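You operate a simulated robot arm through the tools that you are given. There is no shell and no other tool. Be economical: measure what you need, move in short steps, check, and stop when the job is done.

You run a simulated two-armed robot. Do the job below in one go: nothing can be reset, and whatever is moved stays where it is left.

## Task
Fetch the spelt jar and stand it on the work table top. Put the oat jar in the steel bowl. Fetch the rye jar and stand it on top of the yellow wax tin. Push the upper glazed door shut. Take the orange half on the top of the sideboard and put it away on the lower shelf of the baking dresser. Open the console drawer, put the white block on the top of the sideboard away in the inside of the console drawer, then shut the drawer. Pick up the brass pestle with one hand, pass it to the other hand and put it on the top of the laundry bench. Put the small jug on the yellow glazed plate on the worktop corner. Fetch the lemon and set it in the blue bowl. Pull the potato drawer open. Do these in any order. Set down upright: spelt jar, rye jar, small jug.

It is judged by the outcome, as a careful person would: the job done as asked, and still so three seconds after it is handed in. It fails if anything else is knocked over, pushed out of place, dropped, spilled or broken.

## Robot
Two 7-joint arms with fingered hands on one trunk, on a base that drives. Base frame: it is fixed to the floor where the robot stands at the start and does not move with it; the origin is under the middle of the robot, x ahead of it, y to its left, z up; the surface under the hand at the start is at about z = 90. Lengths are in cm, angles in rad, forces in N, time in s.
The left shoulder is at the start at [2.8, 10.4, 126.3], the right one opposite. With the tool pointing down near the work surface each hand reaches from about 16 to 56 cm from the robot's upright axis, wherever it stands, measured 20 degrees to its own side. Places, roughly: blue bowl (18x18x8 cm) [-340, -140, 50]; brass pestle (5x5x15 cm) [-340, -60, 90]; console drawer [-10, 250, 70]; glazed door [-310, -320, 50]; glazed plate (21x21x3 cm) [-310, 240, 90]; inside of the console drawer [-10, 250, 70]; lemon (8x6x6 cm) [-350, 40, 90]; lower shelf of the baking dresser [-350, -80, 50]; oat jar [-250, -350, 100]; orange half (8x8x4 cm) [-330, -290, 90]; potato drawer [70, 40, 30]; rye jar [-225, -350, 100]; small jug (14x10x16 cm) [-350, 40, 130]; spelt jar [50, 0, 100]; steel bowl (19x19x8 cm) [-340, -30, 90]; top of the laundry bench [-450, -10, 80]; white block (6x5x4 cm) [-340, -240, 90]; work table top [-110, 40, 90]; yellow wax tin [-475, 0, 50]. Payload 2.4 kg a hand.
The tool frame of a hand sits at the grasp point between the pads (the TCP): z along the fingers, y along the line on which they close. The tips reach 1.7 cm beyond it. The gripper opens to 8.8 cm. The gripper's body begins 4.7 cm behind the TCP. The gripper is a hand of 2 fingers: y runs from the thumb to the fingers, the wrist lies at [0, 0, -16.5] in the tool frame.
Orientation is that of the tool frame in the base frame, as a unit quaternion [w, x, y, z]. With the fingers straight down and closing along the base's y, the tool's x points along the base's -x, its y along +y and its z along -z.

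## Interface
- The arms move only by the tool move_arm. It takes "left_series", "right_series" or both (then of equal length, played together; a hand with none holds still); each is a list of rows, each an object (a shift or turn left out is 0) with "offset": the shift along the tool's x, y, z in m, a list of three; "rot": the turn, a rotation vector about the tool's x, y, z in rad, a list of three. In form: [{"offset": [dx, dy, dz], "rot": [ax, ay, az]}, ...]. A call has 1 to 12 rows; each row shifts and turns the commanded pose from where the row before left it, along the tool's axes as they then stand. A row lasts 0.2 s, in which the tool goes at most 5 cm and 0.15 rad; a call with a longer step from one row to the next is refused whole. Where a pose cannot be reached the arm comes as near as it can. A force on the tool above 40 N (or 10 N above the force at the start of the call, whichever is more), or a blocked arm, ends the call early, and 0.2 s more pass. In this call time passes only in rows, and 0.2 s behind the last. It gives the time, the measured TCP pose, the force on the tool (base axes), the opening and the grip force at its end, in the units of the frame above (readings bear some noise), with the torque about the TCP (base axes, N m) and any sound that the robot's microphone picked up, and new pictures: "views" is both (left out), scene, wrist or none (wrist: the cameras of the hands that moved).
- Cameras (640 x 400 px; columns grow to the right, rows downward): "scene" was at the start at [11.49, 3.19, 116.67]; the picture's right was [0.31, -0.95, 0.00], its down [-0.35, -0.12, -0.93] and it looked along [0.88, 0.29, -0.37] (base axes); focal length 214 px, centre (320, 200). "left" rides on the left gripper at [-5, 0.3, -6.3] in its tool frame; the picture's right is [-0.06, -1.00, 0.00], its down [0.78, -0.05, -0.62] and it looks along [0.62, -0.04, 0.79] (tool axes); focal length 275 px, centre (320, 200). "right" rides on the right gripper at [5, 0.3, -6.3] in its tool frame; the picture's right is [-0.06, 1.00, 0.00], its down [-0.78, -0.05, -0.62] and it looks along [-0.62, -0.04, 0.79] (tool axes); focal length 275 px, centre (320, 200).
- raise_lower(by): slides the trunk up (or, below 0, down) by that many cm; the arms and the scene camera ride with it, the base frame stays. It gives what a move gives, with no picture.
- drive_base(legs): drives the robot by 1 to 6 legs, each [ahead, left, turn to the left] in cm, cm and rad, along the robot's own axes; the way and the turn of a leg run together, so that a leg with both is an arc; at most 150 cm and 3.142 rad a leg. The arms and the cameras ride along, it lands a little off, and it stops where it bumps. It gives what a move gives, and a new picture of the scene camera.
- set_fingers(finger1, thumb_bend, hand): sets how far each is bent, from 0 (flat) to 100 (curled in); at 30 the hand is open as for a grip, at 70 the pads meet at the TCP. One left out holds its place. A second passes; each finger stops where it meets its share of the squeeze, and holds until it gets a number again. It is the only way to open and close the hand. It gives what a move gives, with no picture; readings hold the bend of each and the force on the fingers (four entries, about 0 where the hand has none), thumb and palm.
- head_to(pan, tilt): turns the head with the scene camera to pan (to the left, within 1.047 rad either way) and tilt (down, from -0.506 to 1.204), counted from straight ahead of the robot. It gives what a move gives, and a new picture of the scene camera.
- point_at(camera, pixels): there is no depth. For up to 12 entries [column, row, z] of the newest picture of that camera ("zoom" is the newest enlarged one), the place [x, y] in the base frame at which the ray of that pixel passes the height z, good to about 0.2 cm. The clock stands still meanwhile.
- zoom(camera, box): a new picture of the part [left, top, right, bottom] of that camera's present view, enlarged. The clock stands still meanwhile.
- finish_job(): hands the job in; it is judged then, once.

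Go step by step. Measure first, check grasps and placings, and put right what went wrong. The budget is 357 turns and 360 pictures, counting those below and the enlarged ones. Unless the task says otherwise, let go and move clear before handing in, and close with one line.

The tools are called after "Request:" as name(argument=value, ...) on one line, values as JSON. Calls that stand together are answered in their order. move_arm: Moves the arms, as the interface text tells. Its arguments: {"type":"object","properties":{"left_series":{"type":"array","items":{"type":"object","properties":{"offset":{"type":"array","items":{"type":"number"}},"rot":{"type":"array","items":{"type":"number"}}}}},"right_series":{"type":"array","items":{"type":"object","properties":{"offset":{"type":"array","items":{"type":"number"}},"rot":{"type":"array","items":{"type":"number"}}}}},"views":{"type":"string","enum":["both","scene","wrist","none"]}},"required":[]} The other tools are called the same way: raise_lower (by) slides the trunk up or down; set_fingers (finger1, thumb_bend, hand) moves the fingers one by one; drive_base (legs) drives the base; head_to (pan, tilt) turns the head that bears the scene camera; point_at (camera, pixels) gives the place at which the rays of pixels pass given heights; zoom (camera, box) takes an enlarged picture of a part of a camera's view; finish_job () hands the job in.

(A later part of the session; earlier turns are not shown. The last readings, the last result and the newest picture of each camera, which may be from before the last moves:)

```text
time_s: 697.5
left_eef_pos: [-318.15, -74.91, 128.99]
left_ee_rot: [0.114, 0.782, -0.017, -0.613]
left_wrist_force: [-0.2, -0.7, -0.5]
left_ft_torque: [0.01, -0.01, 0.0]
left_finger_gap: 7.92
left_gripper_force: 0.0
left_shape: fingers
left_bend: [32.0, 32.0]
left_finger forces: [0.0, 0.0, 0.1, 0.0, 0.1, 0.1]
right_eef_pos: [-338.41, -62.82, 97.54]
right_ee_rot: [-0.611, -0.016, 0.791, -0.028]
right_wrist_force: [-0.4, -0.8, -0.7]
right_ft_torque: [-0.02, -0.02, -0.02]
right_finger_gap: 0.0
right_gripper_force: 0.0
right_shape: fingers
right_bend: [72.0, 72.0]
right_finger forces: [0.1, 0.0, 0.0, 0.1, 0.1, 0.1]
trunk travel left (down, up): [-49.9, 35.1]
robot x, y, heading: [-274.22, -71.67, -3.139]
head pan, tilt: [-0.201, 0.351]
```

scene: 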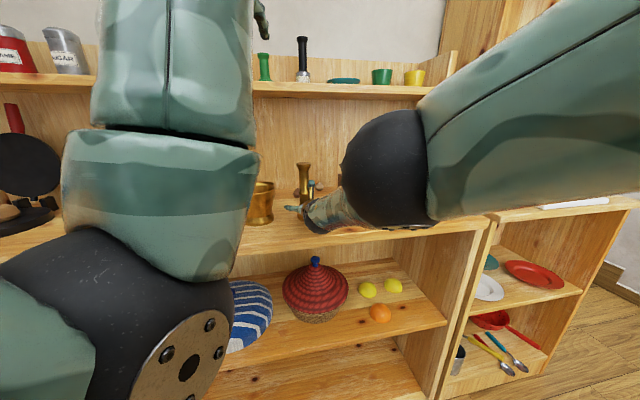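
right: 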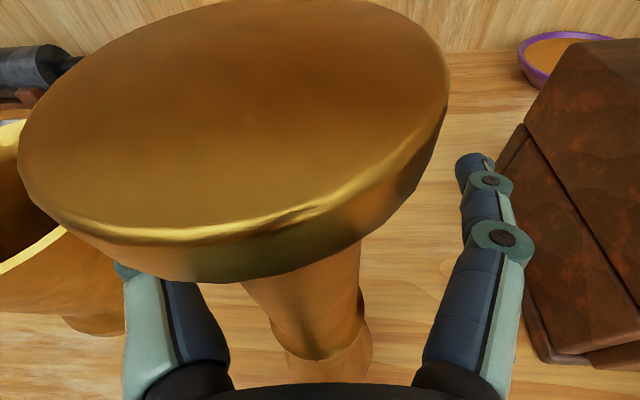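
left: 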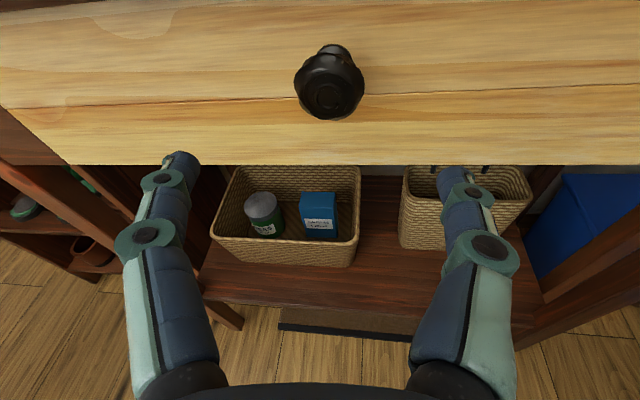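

The pestle is leaning back against the palm (~20°). Open, push forward 2.6 cm to set it upright, then check.

Request:
set_fingers(hand="right", finger1=24, thumb_bend=24)

Request:
drive_base(legs=[[2.4, 0, 0]])

Request:
zoom(camera="right", box=[0, 0, 640, 400])

```text
time_s: 698.5
left_eef_pos: [-318.13, -75.06, 128.97]
left_ee_rot: [0.114, 0.782, -0.016, -0.613]
left_wrist_force: [0.1, 0.4, 1.0]
left_ft_torque: [0.0, 0.06, -0.03]
left_finger_gap: 7.95
left_gripper_force: 0.0
left_shape: fingers
left_bend: [32.0, 32.0]
left_finger forces: [0.1, 0.0, 0.0, 0.0, 0.0, 0.0]
right_eef_pos: [-338.14, -62.7, 97.59]
right_ee_rot: [-0.611, -0.017, 0.791, -0.028]
right_wrist_force: [0.2, -0.3, -1.1]
right_ft_torque: [0.02, 0.0, -0.01]
right_finger_gap: 9.2
right_gripper_force: 0.1
right_shape: fingers
right_bend: [24.0, 24.0]
right_finger forces: [0.0, 0.0, 0.0, 0.0, 0.1, 0.0]
trunk travel left (down, up): [-49.9, 35.1]
robot x, y, heading: [-273.93, -72.04, -3.142]
head pan, tilt: [-0.201, 0.351]
```

```text
time_s: 699.3
left_eef_pos: [-320.57, -75.08, 128.87]
left_ee_rot: [0.115, 0.782, -0.017, -0.612]
left_wrist_force: [0.4, 0.6, 0.6]
left_ft_torque: [0.03, -0.01, -0.01]
left_finger_gap: 7.94
left_gripper_force: 0.1
left_shape: fingers
left_bend: [32.0, 32.0]
left_finger forces: [0.1, 0.0, 0.1, 0.0, 0.0, 0.0]
right_eef_pos: [-340.68, -62.76, 97.55]
right_ee_rot: [-0.611, -0.017, 0.791, -0.028]
right_wrist_force: [0.3, -0.2, 0.2]
right_ft_torque: [0.0, -0.03, 0.03]
right_finger_gap: 9.18
right_gripper_force: 0.5
right_shape: fingers
right_bend: [24.0, 24.0]
right_finger forces: [0.0, 0.1, 0.0, 0.1, 0.2, 0.6]
trunk travel left (down, up): [-49.9, 35.1]
robot x, y, heading: [-276.68, -72.19, -3.138]
head pan, tilt: [-0.201, 0.351]
```

scene: 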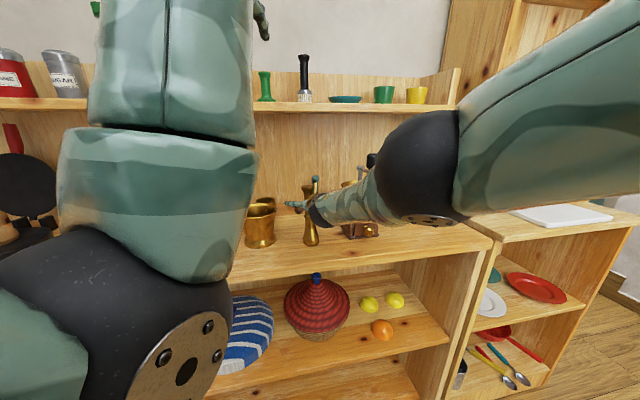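

```text
1.00 times, centred on (320, 200) of right (not enlarged: the box is as wide or as high as the picture)
```

zoom: 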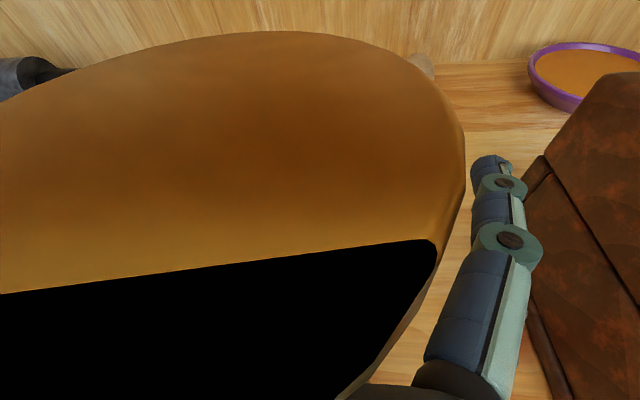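

It's upright, touching the palm. Back off 3.1 cm and 0.9 left so its axis is at the pads, then close.

Request:
drive_base(legs=[[-3.1, 0.9, 0]])

Request:
zoom(camera="right", box=[0, 0, 640, 400])

```text
time_s: 700.2
left_eef_pos: [-317.33, -75.94, 128.91]
left_ee_rot: [0.115, 0.781, -0.016, -0.613]
left_wrist_force: [-0.4, -0.9, -0.4]
left_ft_torque: [0.02, -0.03, 0.01]
left_finger_gap: 7.94
left_gripper_force: 0.0
left_shape: fingers
left_bend: [32.0, 32.0]
left_finger forces: [0.0, 0.0, 0.0, 0.0, 0.1, 0.0]
right_eef_pos: [-337.36, -63.62, 97.57]
right_ee_rot: [-0.611, -0.017, 0.791, -0.028]
right_wrist_force: [0.6, 0.1, -0.4]
right_ft_torque: [-0.02, 0.01, -0.02]
right_finger_gap: 9.2
right_gripper_force: 0.0
right_shape: fingers
right_bend: [24.0, 24.0]
right_finger forces: [0.0, 0.0, 0.0, 0.0, 0.1, 0.0]
trunk travel left (down, up): [-49.9, 35.1]
robot x, y, heading: [-273.38, -72.72, -3.139]
head pan, tilt: [-0.201, 0.351]
```

scene: 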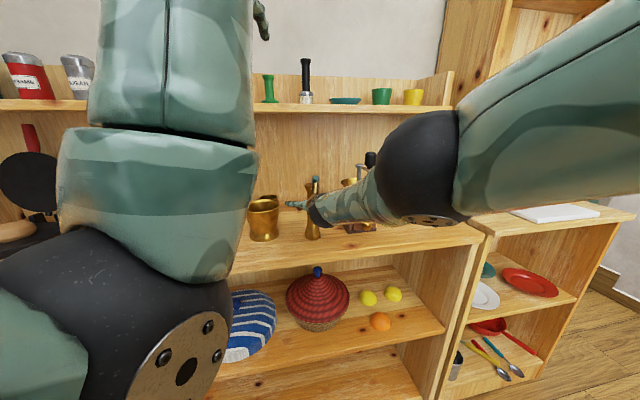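

```text
1.00 times, centred on (320, 200) of right (not enlarged: the box is as wide or as high as the picture)
```

zoom: 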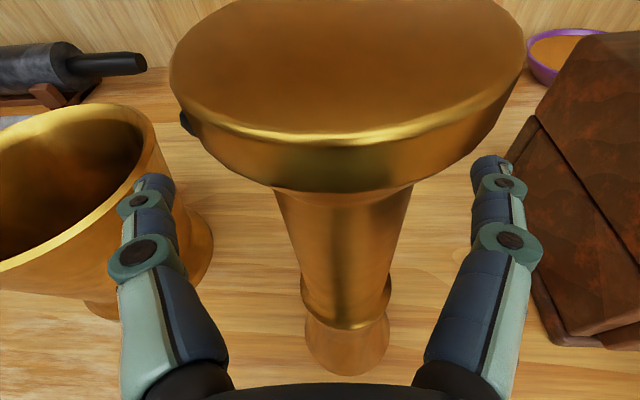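

By the base position the axis is still ~2.4 cm behind the pads and 0.8 right. Adjust and close.

Request:
drive_base(legs=[[-2.4, -0.8, 0]])

Request:
set_fingers(hand="right", finger1=72, thumb_bend=72)

```text
time_s: 701.0
left_eef_pos: [-314.88, -75.15, 128.95]
left_ee_rot: [0.114, 0.782, -0.017, -0.613]
left_wrist_force: [-0.5, 0.8, 0.8]
left_ft_torque: [0.01, 0.0, -0.01]
left_finger_gap: 7.94
left_gripper_force: 0.0
left_shape: fingers
left_bend: [32.0, 32.0]
left_finger forces: [0.0, 0.0, 0.0, 0.0, 0.1, 0.0]
right_eef_pos: [-335.09, -62.82, 97.69]
right_ee_rot: [-0.611, -0.016, 0.791, -0.027]
right_wrist_force: [0.6, -0.2, -1.0]
right_ft_torque: [0.0, 0.01, -0.02]
right_finger_gap: 9.19
right_gripper_force: 0.0
right_shape: fingers
right_bend: [24.0, 24.0]
right_finger forces: [0.0, 0.0, 0.1, 0.0, 0.0, 0.1]
trunk travel left (down, up): [-49.9, 35.1]
robot x, y, heading: [-271.1, -72.33, -3.14]
head pan, tilt: [-0.201, 0.351]
```

scene: 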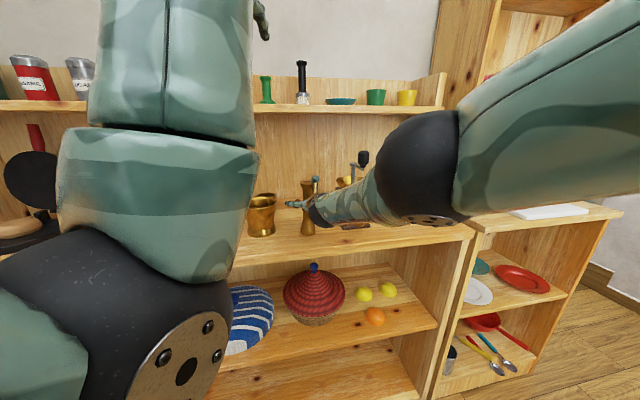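

```text
time_s: 702.0
left_eef_pos: [-315.11, -75.24, 128.9]
left_ee_rot: [0.115, 0.782, -0.016, -0.612]
left_wrist_force: [0.9, 1.2, 0.0]
left_ft_torque: [0.01, -0.02, -0.01]
left_finger_gap: 7.93
left_gripper_force: 0.0
left_shape: fingers
left_bend: [32.0, 32.0]
left_finger forces: [0.1, 0.1, 0.1, 0.1, 0.0, 0.0]
right_eef_pos: [-335.19, -62.94, 97.62]
right_ee_rot: [-0.61, -0.018, 0.791, -0.029]
right_wrist_force: [-1.2, -1.2, 1.2]
right_ft_torque: [-0.04, 0.02, 0.03]
right_finger_gap: 1.24
right_gripper_force: 4.7
right_shape: fingers
right_bend: [64.0, 67.0]
right_finger forces: [4.3, 0.0, 0.0, 0.1, 5.1, 0.1]
trunk travel left (down, up): [-49.9, 35.1]
robot x, y, heading: [-270.77, -72.23, -3.139]
head pan, tilt: [-0.201, 0.351]
```

Request:
zoom(camera="right", box=[0, 0, 640, 400])

```text
1.00 times, centred on (320, 200) of right (not enlarged: the box is as wide or as high as the picture)
```

zoom: 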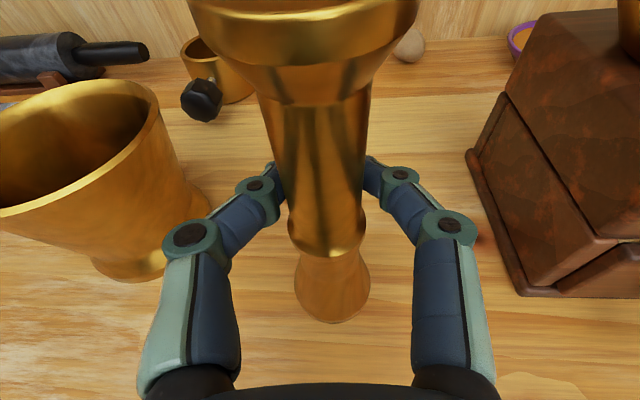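

The axis is about 0.5 cm beyond the pads. Loosen, advance 0.6, and close harder.

Request:
set_fingers(hand="right", finger1=50, thumb_bend=50)

Request:
move_arm(right_series=[{"offset": [0.0015, 0.002, 0.006]}], views="none")

Request:
set_fingers(hand="right", finger1=84, thumb_bend=84)

```text
time_s: 703.0
left_eef_pos: [-314.78, -75.08, 129.0]
left_ee_rot: [0.115, 0.782, -0.016, -0.613]
left_wrist_force: [0.0, 0.8, -0.2]
left_ft_torque: [0.0, 0.01, 0.01]
left_finger_gap: 7.94
left_gripper_force: 0.0
left_shape: fingers
left_bend: [32.0, 32.0]
left_finger forces: [0.0, 0.0, 0.1, 0.1, 0.1, 0.1]
right_eef_pos: [-335.04, -62.8, 97.6]
right_ee_rot: [-0.611, -0.017, 0.791, -0.028]
right_wrist_force: [0.6, 0.8, 0.9]
right_ft_torque: [0.0, 0.0, -0.03]
right_finger_gap: 3.85
right_gripper_force: 0.0
right_shape: fingers
right_bend: [50.0, 50.0]
right_finger forces: [0.1, 0.1, 0.0, 0.0, 0.1, 0.1]
trunk travel left (down, up): [-49.9, 35.1]
robot x, y, heading: [-270.9, -72.21, -3.14]
head pan, tilt: [-0.201, 0.351]
```

```text
time_s: 703.4
left_eef_pos: [-314.94, -75.1, 128.93]
left_ee_rot: [0.114, 0.782, -0.017, -0.613]
left_wrist_force: [0.0, 0.4, -0.1]
left_ft_torque: [0.02, 0.0, 0.0]
left_finger_gap: 7.92
left_gripper_force: 0.2
left_shape: fingers
left_bend: [32.0, 32.0]
left_finger forces: [0.0, 0.0, 0.0, 0.0, 0.0, 0.0]
right_eef_pos: [-335.18, -62.82, 97.62]
right_ee_rot: [-0.61, -0.017, 0.792, -0.029]
right_wrist_force: [0.0, -0.3, -0.7]
right_ft_torque: [-0.01, 0.01, 0.0]
right_finger_gap: 3.88
right_gripper_force: 0.0
right_shape: fingers
right_bend: [50.0, 50.0]
right_finger forces: [0.0, 0.1, 0.1, 0.0, 0.0, 0.0]
right hand out of reach, approached as far as the arm can: row 1
trunk travel left (down, up): [-49.9, 35.1]
robot x, y, heading: [-271.28, -72.03, -3.143]
head pan, tilt: [-0.201, 0.351]
```

```text
time_s: 704.4
left_eef_pos: [-315.1, -75.17, 129.01]
left_ee_rot: [0.114, 0.782, -0.017, -0.613]
left_wrist_force: [0.3, 0.5, 0.2]
left_ft_torque: [0.01, 0.04, -0.02]
left_finger_gap: 7.94
left_gripper_force: 0.1
left_shape: fingers
left_bend: [32.0, 32.0]
left_finger forces: [0.0, 0.0, 0.0, 0.0, 0.1, 0.1]
right_eef_pos: [-335.23, -62.92, 97.54]
right_ee_rot: [-0.611, -0.018, 0.791, -0.029]
right_wrist_force: [-0.3, -0.2, 0.5]
right_ft_torque: [-0.02, 0.02, -0.04]
right_finger_gap: 0.03
right_gripper_force: 0.1
right_shape: fingers
right_bend: [79.0, 77.0]
right_finger forces: [0.0, 0.0, 0.0, 0.0, 0.2, 0.0]
trunk travel left (down, up): [-49.9, 35.1]
robot x, y, heading: [-271.05, -72.18, -3.135]
head pan, tilt: [-0.201, 0.351]
```

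It slipped again; the shaft is too thin for this grip. Use the thick top flange instead: open, raise to z≈101.7 and look.

Request:
set_fingers(hand="right", finger1=28, thumb_bend=28)

Request:
raise_lower(by=3.8)

Request:
zoom(camera="right", box=[0, 0, 640, 400])

```text
time_s: 705.4
left_eef_pos: [-314.97, -75.17, 128.98]
left_ee_rot: [0.116, 0.782, -0.016, -0.613]
left_wrist_force: [-0.5, 1.0, 0.2]
left_ft_torque: [0.03, 0.03, -0.02]
left_finger_gap: 7.93
left_gripper_force: 0.1
left_shape: fingers
left_bend: [32.0, 32.0]
left_finger forces: [0.1, 0.0, 0.0, 0.0, 0.1, 0.0]
right_eef_pos: [-335.09, -62.87, 97.54]
right_ee_rot: [-0.611, -0.017, 0.791, -0.028]
right_wrist_force: [-0.4, -0.2, 0.3]
right_ft_torque: [-0.01, -0.02, 0.0]
right_finger_gap: 8.65
right_gripper_force: 0.1
right_shape: fingers
right_bend: [28.0, 28.0]
right_finger forces: [0.0, 0.0, 0.0, 0.1, 0.0, 0.0]
trunk travel left (down, up): [-49.9, 35.1]
robot x, y, heading: [-271.03, -72.07, -3.141]
head pan, tilt: [-0.201, 0.351]
```

```text
time_s: 706.2
left_eef_pos: [-314.86, -75.18, 132.74]
left_ee_rot: [0.115, 0.782, -0.016, -0.612]
left_wrist_force: [-0.8, 0.6, 0.5]
left_ft_torque: [0.01, -0.01, -0.02]
left_finger_gap: 7.95
left_gripper_force: 0.0
left_shape: fingers
left_bend: [32.0, 32.0]
left_finger forces: [0.0, 0.1, 0.0, 0.0, 0.0, 0.1]
right_eef_pos: [-335.11, -62.84, 101.66]
right_ee_rot: [-0.613, -0.017, 0.79, -0.028]
right_wrist_force: [0.2, 0.0, 0.3]
right_ft_torque: [0.01, 0.01, -0.02]
right_finger_gap: 8.62
right_gripper_force: 0.1
right_shape: fingers
right_bend: [28.0, 28.0]
right_finger forces: [0.0, 0.0, 0.1, 0.0, 0.0, 0.2]
trunk travel left (down, up): [-53.7, 31.3]
robot x, y, heading: [-271.12, -71.99, -3.137]
head pan, tilt: [-0.201, 0.351]
```

```text
1.00 times, centred on (320, 200) of right (not enlarged: the box is as wide or as high as the picture)
```

zoom: 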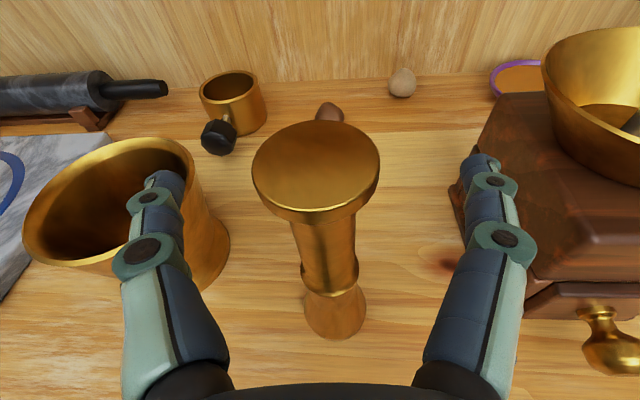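

Pestle upright: flange centre is 2.7 cm ahead and 1.2 lower. Lower 1.8, drive 2.7, close.

Request:
raise_lower(by=-1.8)

Request:
drive_base(legs=[[2.7, 0.1, 0]])

Request:
set_fingers(hand="right", finger1=72, thumb_bend=72)

```text
time_s: 706.9
left_eef_pos: [-314.94, -75.16, 130.83]
left_ee_rot: [0.114, 0.782, -0.017, -0.612]
left_wrist_force: [0.2, -0.2, 0.0]
left_ft_torque: [-0.02, -0.01, 0.0]
left_finger_gap: 7.93
left_gripper_force: 0.1
left_shape: fingers
left_bend: [32.0, 32.0]
left_finger forces: [0.0, 0.1, 0.0, 0.0, 0.0, 0.0]
right_eef_pos: [-335.12, -62.91, 100.0]
right_ee_rot: [-0.613, -0.017, 0.79, -0.027]
right_wrist_force: [0.4, 0.9, 1.0]
right_ft_torque: [0.03, 0.03, -0.01]
right_finger_gap: 8.68
right_gripper_force: 0.0
right_shape: fingers
right_bend: [28.0, 28.0]
right_finger forces: [0.0, 0.0, 0.1, 0.0, 0.1, 0.0]
trunk travel left (down, up): [-51.9, 33.1]
robot x, y, heading: [-271.13, -72.16, -3.142]
head pan, tilt: [-0.201, 0.351]
```

```text
time_s: 707.7
left_eef_pos: [-317.76, -75.21, 130.99]
left_ee_rot: [0.114, 0.782, -0.017, -0.612]
left_wrist_force: [0.1, 0.2, 0.4]
left_ft_torque: [0.03, -0.01, 0.02]
left_finger_gap: 7.95
left_gripper_force: 0.0
left_shape: fingers
left_bend: [32.0, 32.0]
left_finger forces: [0.0, 0.0, 0.0, 0.0, 0.0, 0.1]
right_eef_pos: [-337.91, -62.81, 99.86]
right_ee_rot: [-0.612, -0.018, 0.79, -0.029]
right_wrist_force: [0.3, -0.3, -1.0]
right_ft_torque: [-0.04, 0.02, -0.01]
right_finger_gap: 8.64
right_gripper_force: 0.1
right_shape: fingers
right_bend: [28.0, 28.0]
right_finger forces: [0.0, 0.0, 0.1, 0.0, 0.0, 0.1]
trunk travel left (down, up): [-51.9, 33.1]
robot x, y, heading: [-273.53, -71.99, -3.138]
head pan, tilt: [-0.201, 0.351]
```

scene: 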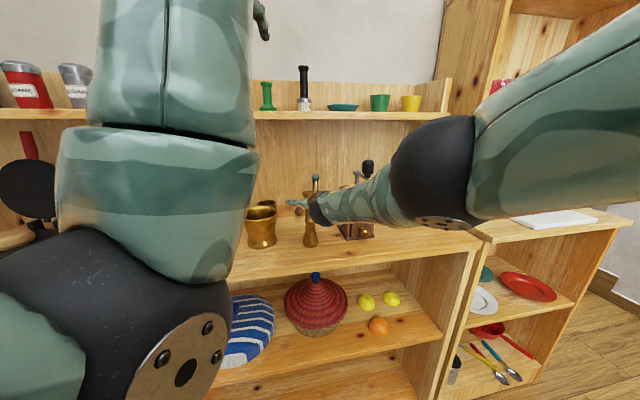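

```text
time_s: 708.7
left_eef_pos: [-317.71, -75.13, 130.96]
left_ee_rot: [0.115, 0.782, -0.017, -0.613]
left_wrist_force: [-0.4, 0.6, 0.3]
left_ft_torque: [0.04, 0.0, -0.01]
left_finger_gap: 7.96
left_gripper_force: 0.1
left_shape: fingers
left_bend: [32.0, 32.0]
left_finger forces: [0.0, 0.0, 0.0, 0.0, 0.0, 0.1]
right_eef_pos: [-337.82, -62.79, 99.95]
right_ee_rot: [-0.613, -0.017, 0.789, -0.028]
right_wrist_force: [-0.3, 0.0, 0.6]
right_ft_torque: [0.02, 0.0, 0.02]
right_finger_gap: 0.01
right_gripper_force: 0.0
right_shape: fingers
right_bend: [71.0, 71.0]
right_finger forces: [0.0, 0.0, 0.1, 0.1, 0.0, 0.0]
trunk travel left (down, up): [-51.9, 33.1]
robot x, y, heading: [-273.5, -72.29, -3.145]
head pan, tilt: [-0.201, 0.351]
```

Request:
set_fingers(hand="right", finger1=28, thumb_bend=28)

Request:
raise_lower(by=1.2)

Request:
zoom(camera="right", box=[0, 0, 640, 400])

```text
time_s: 709.7
left_eef_pos: [-317.55, -75.18, 130.99]
left_ee_rot: [0.115, 0.782, -0.017, -0.612]
left_wrist_force: [0.3, -0.1, -0.8]
left_ft_torque: [0.02, -0.05, -0.02]
left_finger_gap: 7.93
left_gripper_force: 0.0
left_shape: fingers
left_bend: [32.0, 32.0]
left_finger forces: [0.1, 0.0, 0.0, 0.0, 0.1, 0.0]
right_eef_pos: [-337.83, -62.92, 99.98]
right_ee_rot: [-0.613, -0.018, 0.79, -0.029]
right_wrist_force: [0.6, 0.2, 0.1]
right_ft_torque: [0.0, 0.02, 0.02]
right_finger_gap: 8.63
right_gripper_force: 0.1
right_shape: fingers
right_bend: [28.0, 28.0]
right_finger forces: [0.0, 0.1, 0.0, 0.0, 0.0, 0.1]
trunk travel left (down, up): [-51.9, 33.1]
robot x, y, heading: [-273.91, -72.46, -3.143]
head pan, tilt: [-0.201, 0.351]
```

```text
time_s: 710.3
left_eef_pos: [-317.8, -75.13, 132.15]
left_ee_rot: [0.115, 0.782, -0.017, -0.612]
left_wrist_force: [0.5, -0.2, 0.3]
left_ft_torque: [0.03, -0.03, 0.0]
left_finger_gap: 7.93
left_gripper_force: 0.1
left_shape: fingers
left_bend: [32.0, 32.0]
left_finger forces: [0.0, 0.0, 0.0, 0.1, 0.1, 0.0]
right_eef_pos: [-337.89, -62.89, 101.11]
right_ee_rot: [-0.613, -0.017, 0.79, -0.029]
right_wrist_force: [-0.5, 0.2, 0.5]
right_ft_torque: [0.0, 0.02, 0.02]
right_finger_gap: 8.65
right_gripper_force: 0.0
right_shape: fingers
right_bend: [28.0, 28.0]
right_finger forces: [0.0, 0.1, 0.0, 0.0, 0.0, 0.1]
trunk travel left (down, up): [-53.1, 31.9]
robot x, y, heading: [-273.68, -72.77, -3.14]
head pan, tilt: [-0.201, 0.351]
```

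```text
1.00 times, centred on (320, 200) of right (not enlarged: the box is as wide or as high as the picture)
```

zoom: 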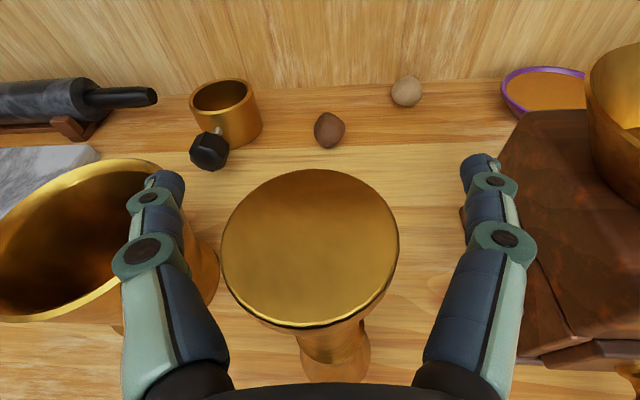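

Two views give the flange axis at x≈-335.6, y≈-63.0, top z 102.6 (dia 3.5). Back 2.3, up 0.7, and close.

Request:
raise_lower(by=0.7)

Request:
drive_base(legs=[[-2.3, 0.1, 0]])

Request:
set_fingers(hand="right", finger1=74, thumb_bend=74)

```text
time_s: 710.8
left_eef_pos: [-317.78, -75.24, 132.85]
left_ee_rot: [0.114, 0.782, -0.017, -0.612]
left_wrist_force: [-0.3, -0.3, -0.3]
left_ft_torque: [0.0, -0.01, 0.0]
left_finger_gap: 7.93
left_gripper_force: 0.0
left_shape: fingers
left_bend: [32.0, 32.0]
left_finger forces: [0.1, 0.0, 0.0, 0.0, 0.0, 0.0]
right_eef_pos: [-337.69, -62.89, 101.76]
right_ee_rot: [-0.613, -0.017, 0.79, -0.028]
right_wrist_force: [-0.3, 0.4, -0.1]
right_ft_torque: [-0.04, 0.03, 0.02]
right_finger_gap: 8.61
right_gripper_force: 0.1
right_shape: fingers
right_bend: [28.0, 28.0]
right_finger forces: [0.0, 0.0, 0.0, 0.0, 0.0, 0.0]
trunk travel left (down, up): [-53.8, 31.2]
robot x, y, heading: [-273.83, -72.04, -3.139]
head pan, tilt: [-0.201, 0.351]
```

```text
time_s: 711.6
left_eef_pos: [-315.23, -75.28, 132.82]
left_ee_rot: [0.114, 0.782, -0.017, -0.613]
left_wrist_force: [-0.1, 0.3, 0.5]
left_ft_torque: [-0.01, 0.02, -0.04]
left_finger_gap: 7.94
left_gripper_force: 0.0
left_shape: fingers
left_bend: [32.0, 32.0]
left_finger forces: [0.0, 0.0, 0.1, 0.1, 0.0, 0.1]
right_eef_pos: [-335.49, -63.02, 101.94]
right_ee_rot: [-0.613, -0.019, 0.789, -0.03]
right_wrist_force: [0.3, 0.1, -1.0]
right_ft_torque: [-0.02, -0.03, -0.01]
right_finger_gap: 8.63
right_gripper_force: 0.0
right_shape: fingers
right_bend: [28.0, 28.0]
right_finger forces: [0.0, 0.1, 0.1, 0.0, 0.1, 0.1]
trunk travel left (down, up): [-53.8, 31.2]
robot x, y, heading: [-271.02, -72.45, -3.138]
head pan, tilt: [-0.201, 0.351]
```

scene: 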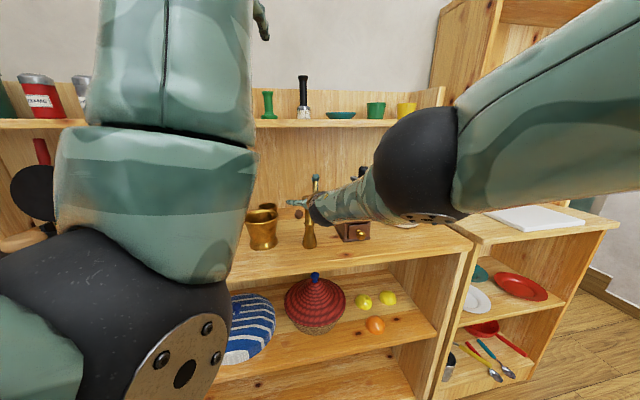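

```text
time_s: 712.6
left_eef_pos: [-315.4, -75.39, 132.93]
left_ee_rot: [0.114, 0.782, -0.016, -0.613]
left_wrist_force: [-0.4, 0.5, 0.2]
left_ft_torque: [0.0, 0.04, 0.02]
left_finger_gap: 7.94
left_gripper_force: 0.0
left_shape: fingers
left_bend: [32.0, 32.0]
left_finger forces: [0.0, 0.1, 0.0, 0.1, 0.0, 0.1]
right_eef_pos: [-335.51, -63.0, 101.9]
right_ee_rot: [-0.613, -0.018, 0.79, -0.029]
right_wrist_force: [-0.9, 1.3, 0.4]
right_ft_torque: [0.0, 0.01, -0.01]
right_finger_gap: 0.53
right_gripper_force: 4.2
right_shape: fingers
right_bend: [70.0, 69.0]
right_finger forces: [4.1, 0.0, 0.2, 0.1, 4.8, 0.0]
trunk travel left (down, up): [-53.8, 31.2]
robot x, y, heading: [-271.67, -72.41, -3.143]
head pan, tilt: [-0.201, 0.351]
```

Request:
zoom(camera="right", box=[0, 0, 640, 400])

```text
1.00 times, centred on (320, 200) of right (not enlarged: the box is as wide or as high as the picture)
```

zoom: 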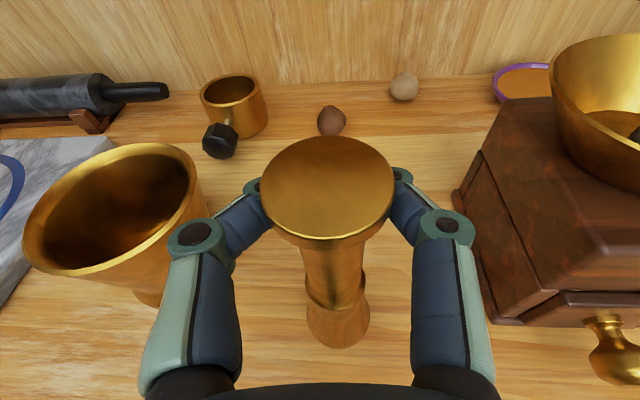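

The fingers have closed around the neck just under the flange, so it should hang from the flange. Lift and check.

Request:
raise_lower(by=8)

Request:
zoom(camera="right", box=[0, 0, 640, 400])

```text
time_s: 713.8
left_eef_pos: [-315.48, -75.39, 140.77]
left_ee_rot: [0.116, 0.782, -0.017, -0.612]
left_wrist_force: [-0.1, -0.8, 1.1]
left_ft_torque: [0.0, 0.01, -0.02]
left_finger_gap: 7.92
left_gripper_force: 0.0
left_shape: fingers
left_bend: [32.0, 32.0]
left_finger forces: [0.1, 0.0, 0.1, 0.0, 0.1, 0.0]
right_eef_pos: [-335.49, -63.07, 110.33]
right_ee_rot: [-0.616, -0.016, 0.787, -0.027]
right_wrist_force: [-0.2, -0.7, 0.0]
right_ft_torque: [0.02, 0.06, -0.03]
right_finger_gap: 0.0
right_gripper_force: 0.0
right_shape: fingers
right_bend: [73.0, 73.0]
right_finger forces: [0.0, 0.1, 0.0, 0.1, 0.1, 0.0]
trunk travel left (down, up): [-61.8, 23.2]
robot x, y, heading: [-271.56, -72.28, -3.141]
head pan, tilt: [-0.201, 0.351]
```

```text
1.00 times, centred on (320, 200) of right (not enlarged: the box is as wide or as high as the picture)
```

zoom: 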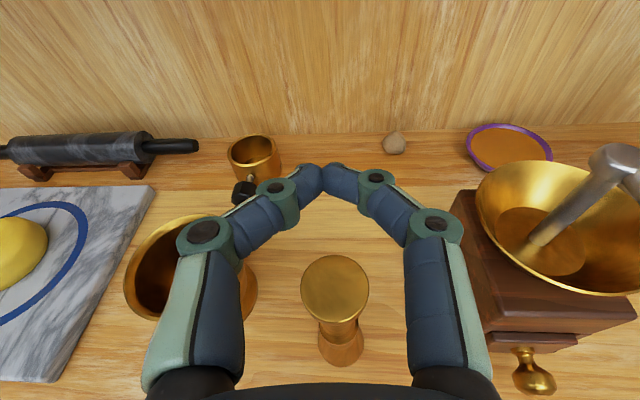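

Clear view: the pestle stands with axis ≈[-335.5,-62.6], top z≈103, flange 3.3 cm. Open, shift 0.5 right, lower so pads centre on the flange (z 102.6), close.

Request:
set_fingers(hand="right", finger1=34, thumb_bend=34)

Request:
move_arm(right_series=[{"offset": [0, 0.005, 0]}], views="none")

Request:
raise_lower(by=-7.6)

Request:
set_fingers(hand="right", finger1=72, thumb_bend=72)

```text
time_s: 714.8
left_eef_pos: [-315.36, -75.35, 140.85]
left_ee_rot: [0.115, 0.782, -0.016, -0.613]
left_wrist_force: [-0.1, -0.1, -0.3]
left_ft_torque: [0.02, 0.03, -0.01]
left_finger_gap: 7.94
left_gripper_force: 0.0
left_shape: fingers
left_bend: [32.0, 32.0]
left_finger forces: [0.0, 0.1, 0.0, 0.1, 0.0, 0.0]
right_eef_pos: [-335.45, -62.98, 110.42]
right_ee_rot: [-0.615, -0.017, 0.788, -0.028]
right_wrist_force: [0.5, 0.2, -0.1]
right_ft_torque: [-0.04, 0.03, 0.03]
right_finger_gap: 7.46
right_gripper_force: 0.1
right_shape: fingers
right_bend: [34.0, 34.0]
right_finger forces: [0.0, 0.0, 0.0, 0.1, 0.0, 0.0]
trunk travel left (down, up): [-61.8, 23.2]
robot x, y, heading: [-271.51, -72.53, -3.138]
head pan, tilt: [-0.201, 0.351]
```

```text
time_s: 715.2
left_eef_pos: [-315.32, -75.25, 140.83]
left_ee_rot: [0.115, 0.782, -0.016, -0.613]
left_wrist_force: [-0.4, 0.4, -0.5]
left_ft_torque: [0.0, -0.06, 0.01]
left_finger_gap: 7.94
left_gripper_force: 0.0
left_shape: fingers
left_bend: [32.0, 32.0]
left_finger forces: [0.0, 0.0, 0.0, 0.0, 0.0, 0.0]
right_eef_pos: [-335.51, -62.52, 110.42]
right_ee_rot: [-0.615, -0.019, 0.788, -0.03]
right_wrist_force: [0.0, 0.2, -0.6]
right_ft_torque: [-0.02, 0.0, 0.02]
right_finger_gap: 7.49
right_gripper_force: 0.1
right_shape: fingers
right_bend: [34.0, 34.0]
right_finger forces: [0.1, 0.1, 0.0, 0.1, 0.0, 0.1]
trunk travel left (down, up): [-61.8, 23.2]
robot x, y, heading: [-271.96, -72.35, -3.137]
head pan, tilt: [-0.201, 0.351]
```

```text
time_s: 716.3
left_eef_pos: [-315.23, -75.39, 133.19]
left_ee_rot: [0.113, 0.782, -0.017, -0.613]
left_wrist_force: [-0.9, 0.5, -0.5]
left_ft_torque: [-0.02, 0.01, 0.01]
left_finger_gap: 7.96
left_gripper_force: 0.0
left_shape: fingers
left_bend: [32.0, 32.0]
left_finger forces: [0.0, 0.0, 0.1, 0.0, 0.1, 0.0]
right_eef_pos: [-335.53, -62.58, 102.79]
right_ee_rot: [-0.615, -0.018, 0.788, -0.028]
right_wrist_force: [0.1, 0.6, -0.3]
right_ft_torque: [0.01, 0.02, -0.01]
right_finger_gap: 7.48
right_gripper_force: 0.1
right_shape: fingers
right_bend: [34.0, 34.0]
right_finger forces: [0.1, 0.0, 0.0, 0.0, 0.0, 0.0]
trunk travel left (down, up): [-54.2, 30.8]
robot x, y, heading: [-271.64, -72.39, -3.145]
head pan, tilt: [-0.201, 0.351]
```

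```text
time_s: 717.3
left_eef_pos: [-315.52, -75.21, 133.25]
left_ee_rot: [0.114, 0.782, -0.017, -0.613]
left_wrist_force: [0.7, -0.6, -0.2]
left_ft_torque: [0.0, -0.02, -0.03]
left_finger_gap: 7.95
left_gripper_force: 0.0
left_shape: fingers
left_bend: [32.0, 32.0]
left_finger forces: [0.0, 0.1, 0.0, 0.1, 0.0, 0.0]
right_eef_pos: [-335.47, -62.54, 102.63]
right_ee_rot: [-0.616, -0.017, 0.787, -0.028]
right_wrist_force: [-0.8, -0.1, 1.2]
right_ft_torque: [0.02, 0.01, 0.01]
right_finger_gap: 0.36
right_gripper_force: 2.7
right_shape: fingers
right_bend: [68.0, 69.0]
right_finger forces: [2.9, 0.1, 0.0, 0.0, 3.5, 0.1]
trunk travel left (down, up): [-54.2, 30.8]
robot x, y, heading: [-271.69, -72.24, -3.142]
head pan, tilt: [-0.201, 0.351]
```

Rim-chord contact implies the axis is ~1.6 cm nearer than the pads. Open, back 1.6, close.

Request:
set_fingers(hand="right", finger1=34, thumb_bend=34)

Request:
move_arm(right_series=[{"offset": [-0.004, 0, -0.016]}], views="none")

Request:
set_fingers(hand="right", finger1=72, thumb_bend=72)

```text
time_s: 718.3
left_eef_pos: [-315.49, -75.34, 133.35]
left_ee_rot: [0.114, 0.782, -0.017, -0.613]
left_wrist_force: [-1.0, -1.0, 0.5]
left_ft_torque: [0.02, -0.03, 0.01]
left_finger_gap: 7.93
left_gripper_force: 0.0
left_shape: fingers
left_bend: [32.0, 32.0]
left_finger forces: [0.0, 0.0, 0.0, 0.1, 0.0, 0.2]
right_eef_pos: [-335.47, -62.55, 102.81]
right_ee_rot: [-0.616, -0.016, 0.787, -0.027]
right_wrist_force: [0.5, 0.5, 0.1]
right_ft_torque: [0.01, -0.01, 0.01]
right_finger_gap: 7.5
right_gripper_force: 0.1
right_shape: fingers
right_bend: [34.0, 34.0]
right_finger forces: [0.0, 0.0, 0.0, 0.0, 0.0, 0.0]
trunk travel left (down, up): [-54.2, 30.8]
robot x, y, heading: [-271.41, -72.69, -3.148]
head pan, tilt: [-0.201, 0.351]
```

```text
time_s: 718.7
left_eef_pos: [-315.39, -75.23, 133.16]
left_ee_rot: [0.114, 0.782, -0.017, -0.613]
left_wrist_force: [0.0, 0.9, -0.8]
left_ft_torque: [-0.03, 0.04, -0.01]
left_finger_gap: 7.94
left_gripper_force: 0.1
left_shape: fingers
left_bend: [32.0, 32.0]
left_finger forces: [0.0, 0.0, 0.0, 0.0, 0.1, 0.0]
right_eef_pos: [-333.86, -62.35, 102.76]
right_ee_rot: [-0.616, -0.017, 0.787, -0.028]
right_wrist_force: [-0.3, 0.5, -0.1]
right_ft_torque: [0.01, -0.04, 0.01]
right_finger_gap: 7.48
right_gripper_force: 0.0
right_shape: fingers
right_bend: [34.0, 34.0]
right_finger forces: [0.0, 0.0, 0.0, 0.0, 0.1, 0.0]
trunk travel left (down, up): [-54.2, 30.8]
robot x, y, heading: [-271.37, -72.5, -3.142]
head pan, tilt: [-0.201, 0.351]
```

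```text
time_s: 719.7
left_eef_pos: [-315.34, -75.44, 133.27]
left_ee_rot: [0.114, 0.782, -0.017, -0.612]
left_wrist_force: [0.1, -0.1, 0.1]
left_ft_torque: [0.01, 0.0, 0.02]
left_finger_gap: 7.95
left_gripper_force: 0.0
left_shape: fingers
left_bend: [32.0, 32.0]
left_finger forces: [0.0, 0.0, 0.1, 0.0, 0.1, 0.0]
right_eef_pos: [-333.94, -62.28, 102.73]
right_ee_rot: [-0.615, -0.016, 0.788, -0.027]
right_wrist_force: [0.6, -0.6, -0.2]
right_ft_torque: [-0.02, 0.01, -0.03]
right_finger_gap: 1.42
right_gripper_force: 5.4
right_shape: fingers
right_bend: [63.0, 66.0]
right_finger forces: [5.0, 0.0, 0.0, 0.1, 5.4, 0.0]
trunk travel left (down, up): [-54.2, 30.8]
robot x, y, heading: [-271.51, -72.83, -3.139]
head pan, tilt: [-0.201, 0.351]
```

Request:
zoom(camera="right", box=[0, 0, 640, 400])

```text
1.00 times, centred on (320, 200) of right (not enlarged: the box is as wide or as high as the picture)
```

zoom: 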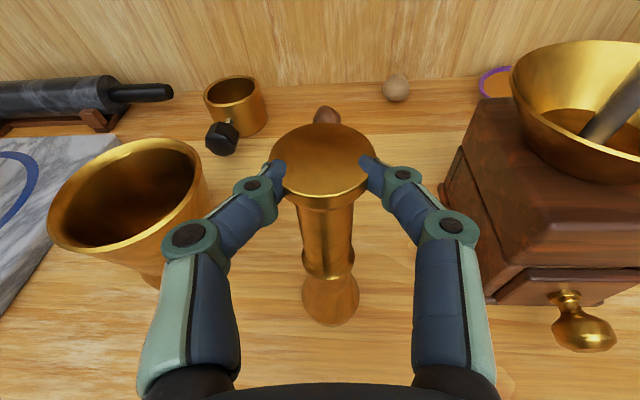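

The flange axis is 1.45 cm ahead, and the fingers ran slightly too low before. Open, raise 0.9, drive 1.5 ahead, close.

Request:
set_fingers(hand="right", finger1=36, thumb_bend=36)

Request:
raise_lower(by=0.9)

Request:
move_arm(right_series=[{"offset": [0.003, 0, 0.0145]}], views="none")

Request:
set_fingers(hand="right", finger1=72, thumb_bend=72)

```text
time_s: 720.7
left_eef_pos: [-315.36, -75.38, 133.38]
left_ee_rot: [0.114, 0.782, -0.017, -0.613]
left_wrist_force: [-0.4, 0.6, -0.1]
left_ft_torque: [0.02, -0.01, 0.0]
left_finger_gap: 7.93
left_gripper_force: 0.0
left_shape: fingers
left_bend: [32.0, 32.0]
left_finger forces: [0.0, 0.0, 0.0, 0.0, 0.0, 0.1]
right_eef_pos: [-333.9, -62.38, 102.76]
right_ee_rot: [-0.615, -0.017, 0.788, -0.028]
right_wrist_force: [0.6, 0.4, -0.3]
right_ft_torque: [-0.02, -0.02, -0.01]
right_finger_gap: 7.03
right_gripper_force: 0.1
right_shape: fingers
right_bend: [36.0, 36.0]
right_finger forces: [0.0, 0.1, 0.0, 0.1, 0.1, 0.0]
trunk travel left (down, up): [-54.2, 30.8]
robot x, y, heading: [-271.52, -72.38, -3.138]
head pan, tilt: [-0.201, 0.351]
```

```text
time_s: 721.3
left_eef_pos: [-315.48, -75.32, 134.18]
left_ee_rot: [0.115, 0.781, -0.016, -0.613]
left_wrist_force: [-0.4, -0.4, -1.5]
left_ft_torque: [0.0, -0.01, -0.02]
left_finger_gap: 7.94
left_gripper_force: 0.1
left_shape: fingers
left_bend: [32.0, 32.0]
left_finger forces: [0.0, 0.0, 0.0, 0.1, 0.0, 0.0]
right_eef_pos: [-333.83, -62.35, 103.63]
right_ee_rot: [-0.615, -0.017, 0.788, -0.029]
right_wrist_force: [-0.4, -0.8, -0.4]
right_ft_torque: [0.01, 0.01, -0.03]
right_finger_gap: 7.03
right_gripper_force: 0.0
right_shape: fingers
right_bend: [36.0, 36.0]
right_finger forces: [0.0, 0.0, 0.0, 0.1, 0.0, 0.1]
trunk travel left (down, up): [-55.1, 29.9]
robot x, y, heading: [-271.47, -72.22, -3.144]
head pan, tilt: [-0.201, 0.351]
```

```text
time_s: 721.7
left_eef_pos: [-315.4, -75.42, 134.13]
left_ee_rot: [0.115, 0.782, -0.016, -0.613]
left_wrist_force: [-0.3, -1.1, 1.3]
left_ft_torque: [0.02, -0.02, 0.0]
left_finger_gap: 7.93
left_gripper_force: 0.1
left_shape: fingers
left_bend: [32.0, 32.0]
left_finger forces: [0.0, 0.0, 0.0, 0.0, 0.0, 0.1]
right_eef_pos: [-335.34, -62.56, 103.72]
right_ee_rot: [-0.615, -0.018, 0.788, -0.028]
right_wrist_force: [0.6, -0.1, 0.2]
right_ft_torque: [-0.02, 0.0, 0.0]
right_finger_gap: 7.03
right_gripper_force: 0.0
right_shape: fingers
right_bend: [36.0, 36.0]
right_finger forces: [0.1, 0.0, 0.1, 0.1, 0.1, 0.1]
trunk travel left (down, up): [-55.1, 29.9]
robot x, y, heading: [-271.55, -72.72, -3.146]
head pan, tilt: [-0.201, 0.351]
```

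```text
time_s: 722.7
left_eef_pos: [-315.39, -75.41, 134.07]
left_ee_rot: [0.114, 0.782, -0.017, -0.613]
left_wrist_force: [-0.5, 0.9, -0.4]
left_ft_torque: [0.01, -0.02, 0.0]
left_finger_gap: 7.94
left_gripper_force: 0.0
left_shape: fingers
left_bend: [32.0, 32.0]
left_finger forces: [0.0, 0.0, 0.0, 0.0, 0.1, 0.0]
right_eef_pos: [-335.34, -62.44, 103.61]
right_ee_rot: [-0.615, -0.018, 0.788, -0.029]
right_wrist_force: [-0.1, 0.3, 0.6]
right_ft_torque: [-0.05, 0.03, -0.03]
right_finger_gap: 0.01
right_gripper_force: 0.0
right_shape: fingers
right_bend: [71.0, 71.0]
right_finger forces: [0.0, 0.0, 0.0, 0.0, 0.1, 0.0]
trunk travel left (down, up): [-55.1, 29.9]
robot x, y, heading: [-271.86, -71.94, -3.143]
head pan, tilt: [-0.201, 0.351]
```

Closed above the flange. The fingertip pinch at x -333.9, z 102.7 did contact it properly; return there and squeeze harder.

Request:
set_fingers(hand="right", finger1=36, thumb_bend=36)

Request:
move_arm(right_series=[{"offset": [-0.003, 0, -0.0135]}], views="none")

Request:
raise_lower(by=-0.9)

Request:
set_fingers(hand="right", finger1=80, thumb_bend=80)

```text
time_s: 723.7
left_eef_pos: [-315.41, -75.31, 134.09]
left_ee_rot: [0.114, 0.782, -0.017, -0.613]
left_wrist_force: [0.0, -0.6, -0.1]
left_ft_torque: [0.0, -0.03, 0.01]
left_finger_gap: 7.95
left_gripper_force: 0.0
left_shape: fingers
left_bend: [32.0, 32.0]
left_finger forces: [0.0, 0.0, 0.1, 0.0, 0.0, 0.1]
right_eef_pos: [-335.32, -62.51, 103.63]
right_ee_rot: [-0.616, -0.018, 0.787, -0.029]
right_wrist_force: [0.6, -0.3, 0.1]
right_ft_torque: [0.01, -0.05, -0.01]
right_finger_gap: 7.0
right_gripper_force: 0.1
right_shape: fingers
right_bend: [36.0, 36.0]
right_finger forces: [0.0, 0.0, 0.0, 0.1, 0.0, 0.1]
trunk travel left (down, up): [-55.1, 29.9]
robot x, y, heading: [-271.78, -72.5, -3.142]
head pan, tilt: [-0.201, 0.351]
```

```text
time_s: 724.1
left_eef_pos: [-315.4, -75.25, 134.23]
left_ee_rot: [0.115, 0.782, -0.016, -0.613]
left_wrist_force: [0.4, 0.3, -0.1]
left_ft_torque: [0.01, 0.04, -0.01]
left_finger_gap: 7.91
left_gripper_force: 0.1
left_shape: fingers
left_bend: [32.0, 32.0]
left_finger forces: [0.0, 0.1, 0.0, 0.1, 0.1, 0.1]
right_eef_pos: [-333.91, -62.43, 103.77]
right_ee_rot: [-0.616, -0.017, 0.787, -0.028]
right_wrist_force: [0.4, 0.3, -0.7]
right_ft_torque: [-0.04, 0.0, -0.01]
right_finger_gap: 7.05
right_gripper_force: 0.0
right_shape: fingers
right_bend: [36.0, 36.0]
right_finger forces: [0.0, 0.0, 0.0, 0.0, 0.0, 0.0]
trunk travel left (down, up): [-55.1, 29.9]
robot x, y, heading: [-271.61, -72.27, -3.14]
head pan, tilt: [-0.201, 0.351]
```

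```text
time_s: 724.7
left_eef_pos: [-315.33, -75.33, 133.26]
left_ee_rot: [0.115, 0.782, -0.016, -0.613]
left_wrist_force: [-0.7, 0.0, 0.2]
left_ft_torque: [-0.03, 0.0, -0.01]
left_finger_gap: 7.9
left_gripper_force: 0.1
left_shape: fingers
left_bend: [32.0, 32.0]
left_finger forces: [0.1, 0.1, 0.0, 0.1, 0.0, 0.0]
right_eef_pos: [-333.89, -62.38, 102.73]
right_ee_rot: [-0.616, -0.018, 0.787, -0.029]
right_wrist_force: [-0.1, -0.2, 0.0]
right_ft_torque: [-0.01, 0.01, -0.03]
right_finger_gap: 7.03
right_gripper_force: 0.0
right_shape: fingers
right_bend: [36.0, 36.0]
right_finger forces: [0.0, 0.1, 0.1, 0.1, 0.1, 0.0]
trunk travel left (down, up): [-54.2, 30.8]
robot x, y, heading: [-271.52, -72.42, -3.145]
head pan, tilt: [-0.201, 0.351]
```

```text
time_s: 725.7
left_eef_pos: [-315.37, -75.35, 133.29]
left_ee_rot: [0.114, 0.782, -0.017, -0.613]
left_wrist_force: [-0.1, 0.3, -0.7]
left_ft_torque: [0.02, 0.01, 0.02]
left_finger_gap: 7.95
left_gripper_force: 0.1
left_shape: fingers
left_bend: [32.0, 32.0]
left_finger forces: [0.1, 0.0, 0.0, 0.0, 0.0, 0.0]
right_eef_pos: [-333.95, -62.38, 102.69]
right_ee_rot: [-0.616, -0.017, 0.787, -0.028]
right_wrist_force: [0.5, -1.8, 0.1]
right_ft_torque: [0.0, 0.02, 0.0]
right_finger_gap: 1.39
right_gripper_force: 10.0
right_shape: fingers
right_bend: [71.0, 67.0]
right_finger forces: [9.5, 0.0, 0.1, 0.0, 10.5, 0.0]
trunk travel left (down, up): [-54.2, 30.8]
robot x, y, heading: [-271.48, -71.92, -3.146]
head pan, tilt: [-0.201, 0.351]
```

Now 10 N and stable. Squeeze to full and lift.

Request:
set_fingers(hand="right", finger1=95, thumb_bend=95)

Request:
raise_lower(by=6)

```text
time_s: 726.7
left_eef_pos: [-315.41, -75.34, 133.21]
left_ee_rot: [0.115, 0.782, -0.016, -0.612]
left_wrist_force: [-0.2, -0.7, -0.5]
left_ft_torque: [-0.03, 0.0, -0.03]
left_finger_gap: 7.94
left_gripper_force: 0.1
left_shape: fingers
left_bend: [32.0, 32.0]
left_finger forces: [0.1, 0.0, 0.1, 0.0, 0.1, 0.0]
right_eef_pos: [-333.96, -62.39, 102.66]
right_ee_rot: [-0.615, -0.018, 0.788, -0.029]
right_wrist_force: [-0.9, 0.1, 0.1]
right_ft_torque: [-0.08, 0.0, 0.02]
right_finger_gap: 1.26
right_gripper_force: 20.1
right_shape: fingers
right_bend: [79.0, 71.0]
right_finger forces: [19.6, 0.0, 0.0, 0.0, 20.5, 0.0]
trunk travel left (down, up): [-54.2, 30.8]
robot x, y, heading: [-271.63, -72.75, -3.139]
head pan, tilt: [-0.201, 0.351]
```

```text
time_s: 727.7
left_eef_pos: [-315.6, -75.28, 139.11]
left_ee_rot: [0.116, 0.782, -0.016, -0.613]
left_wrist_force: [-0.2, 0.2, 0.5]
left_ft_torque: [0.01, 0.02, -0.05]
left_finger_gap: 7.88
left_gripper_force: 0.1
left_shape: fingers
left_bend: [32.0, 32.0]
left_finger forces: [0.0, 0.0, 0.1, 0.1, 0.0, 0.1]
right_eef_pos: [-333.93, -62.43, 108.6]
right_ee_rot: [-0.615, -0.017, 0.788, -0.029]
right_wrist_force: [0.1, -0.8, -5.1]
right_ft_torque: [-0.04, -0.04, -0.02]
right_finger_gap: 1.27
right_gripper_force: 20.1
right_shape: fingers
right_bend: [79.0, 71.0]
right_finger forces: [20.1, 0.1, 0.0, 0.0, 19.9, 0.0]
trunk travel left (down, up): [-60.2, 24.8]
robot x, y, heading: [-271.43, -72.51, -3.142]
head pan, tilt: [-0.201, 0.351]
```

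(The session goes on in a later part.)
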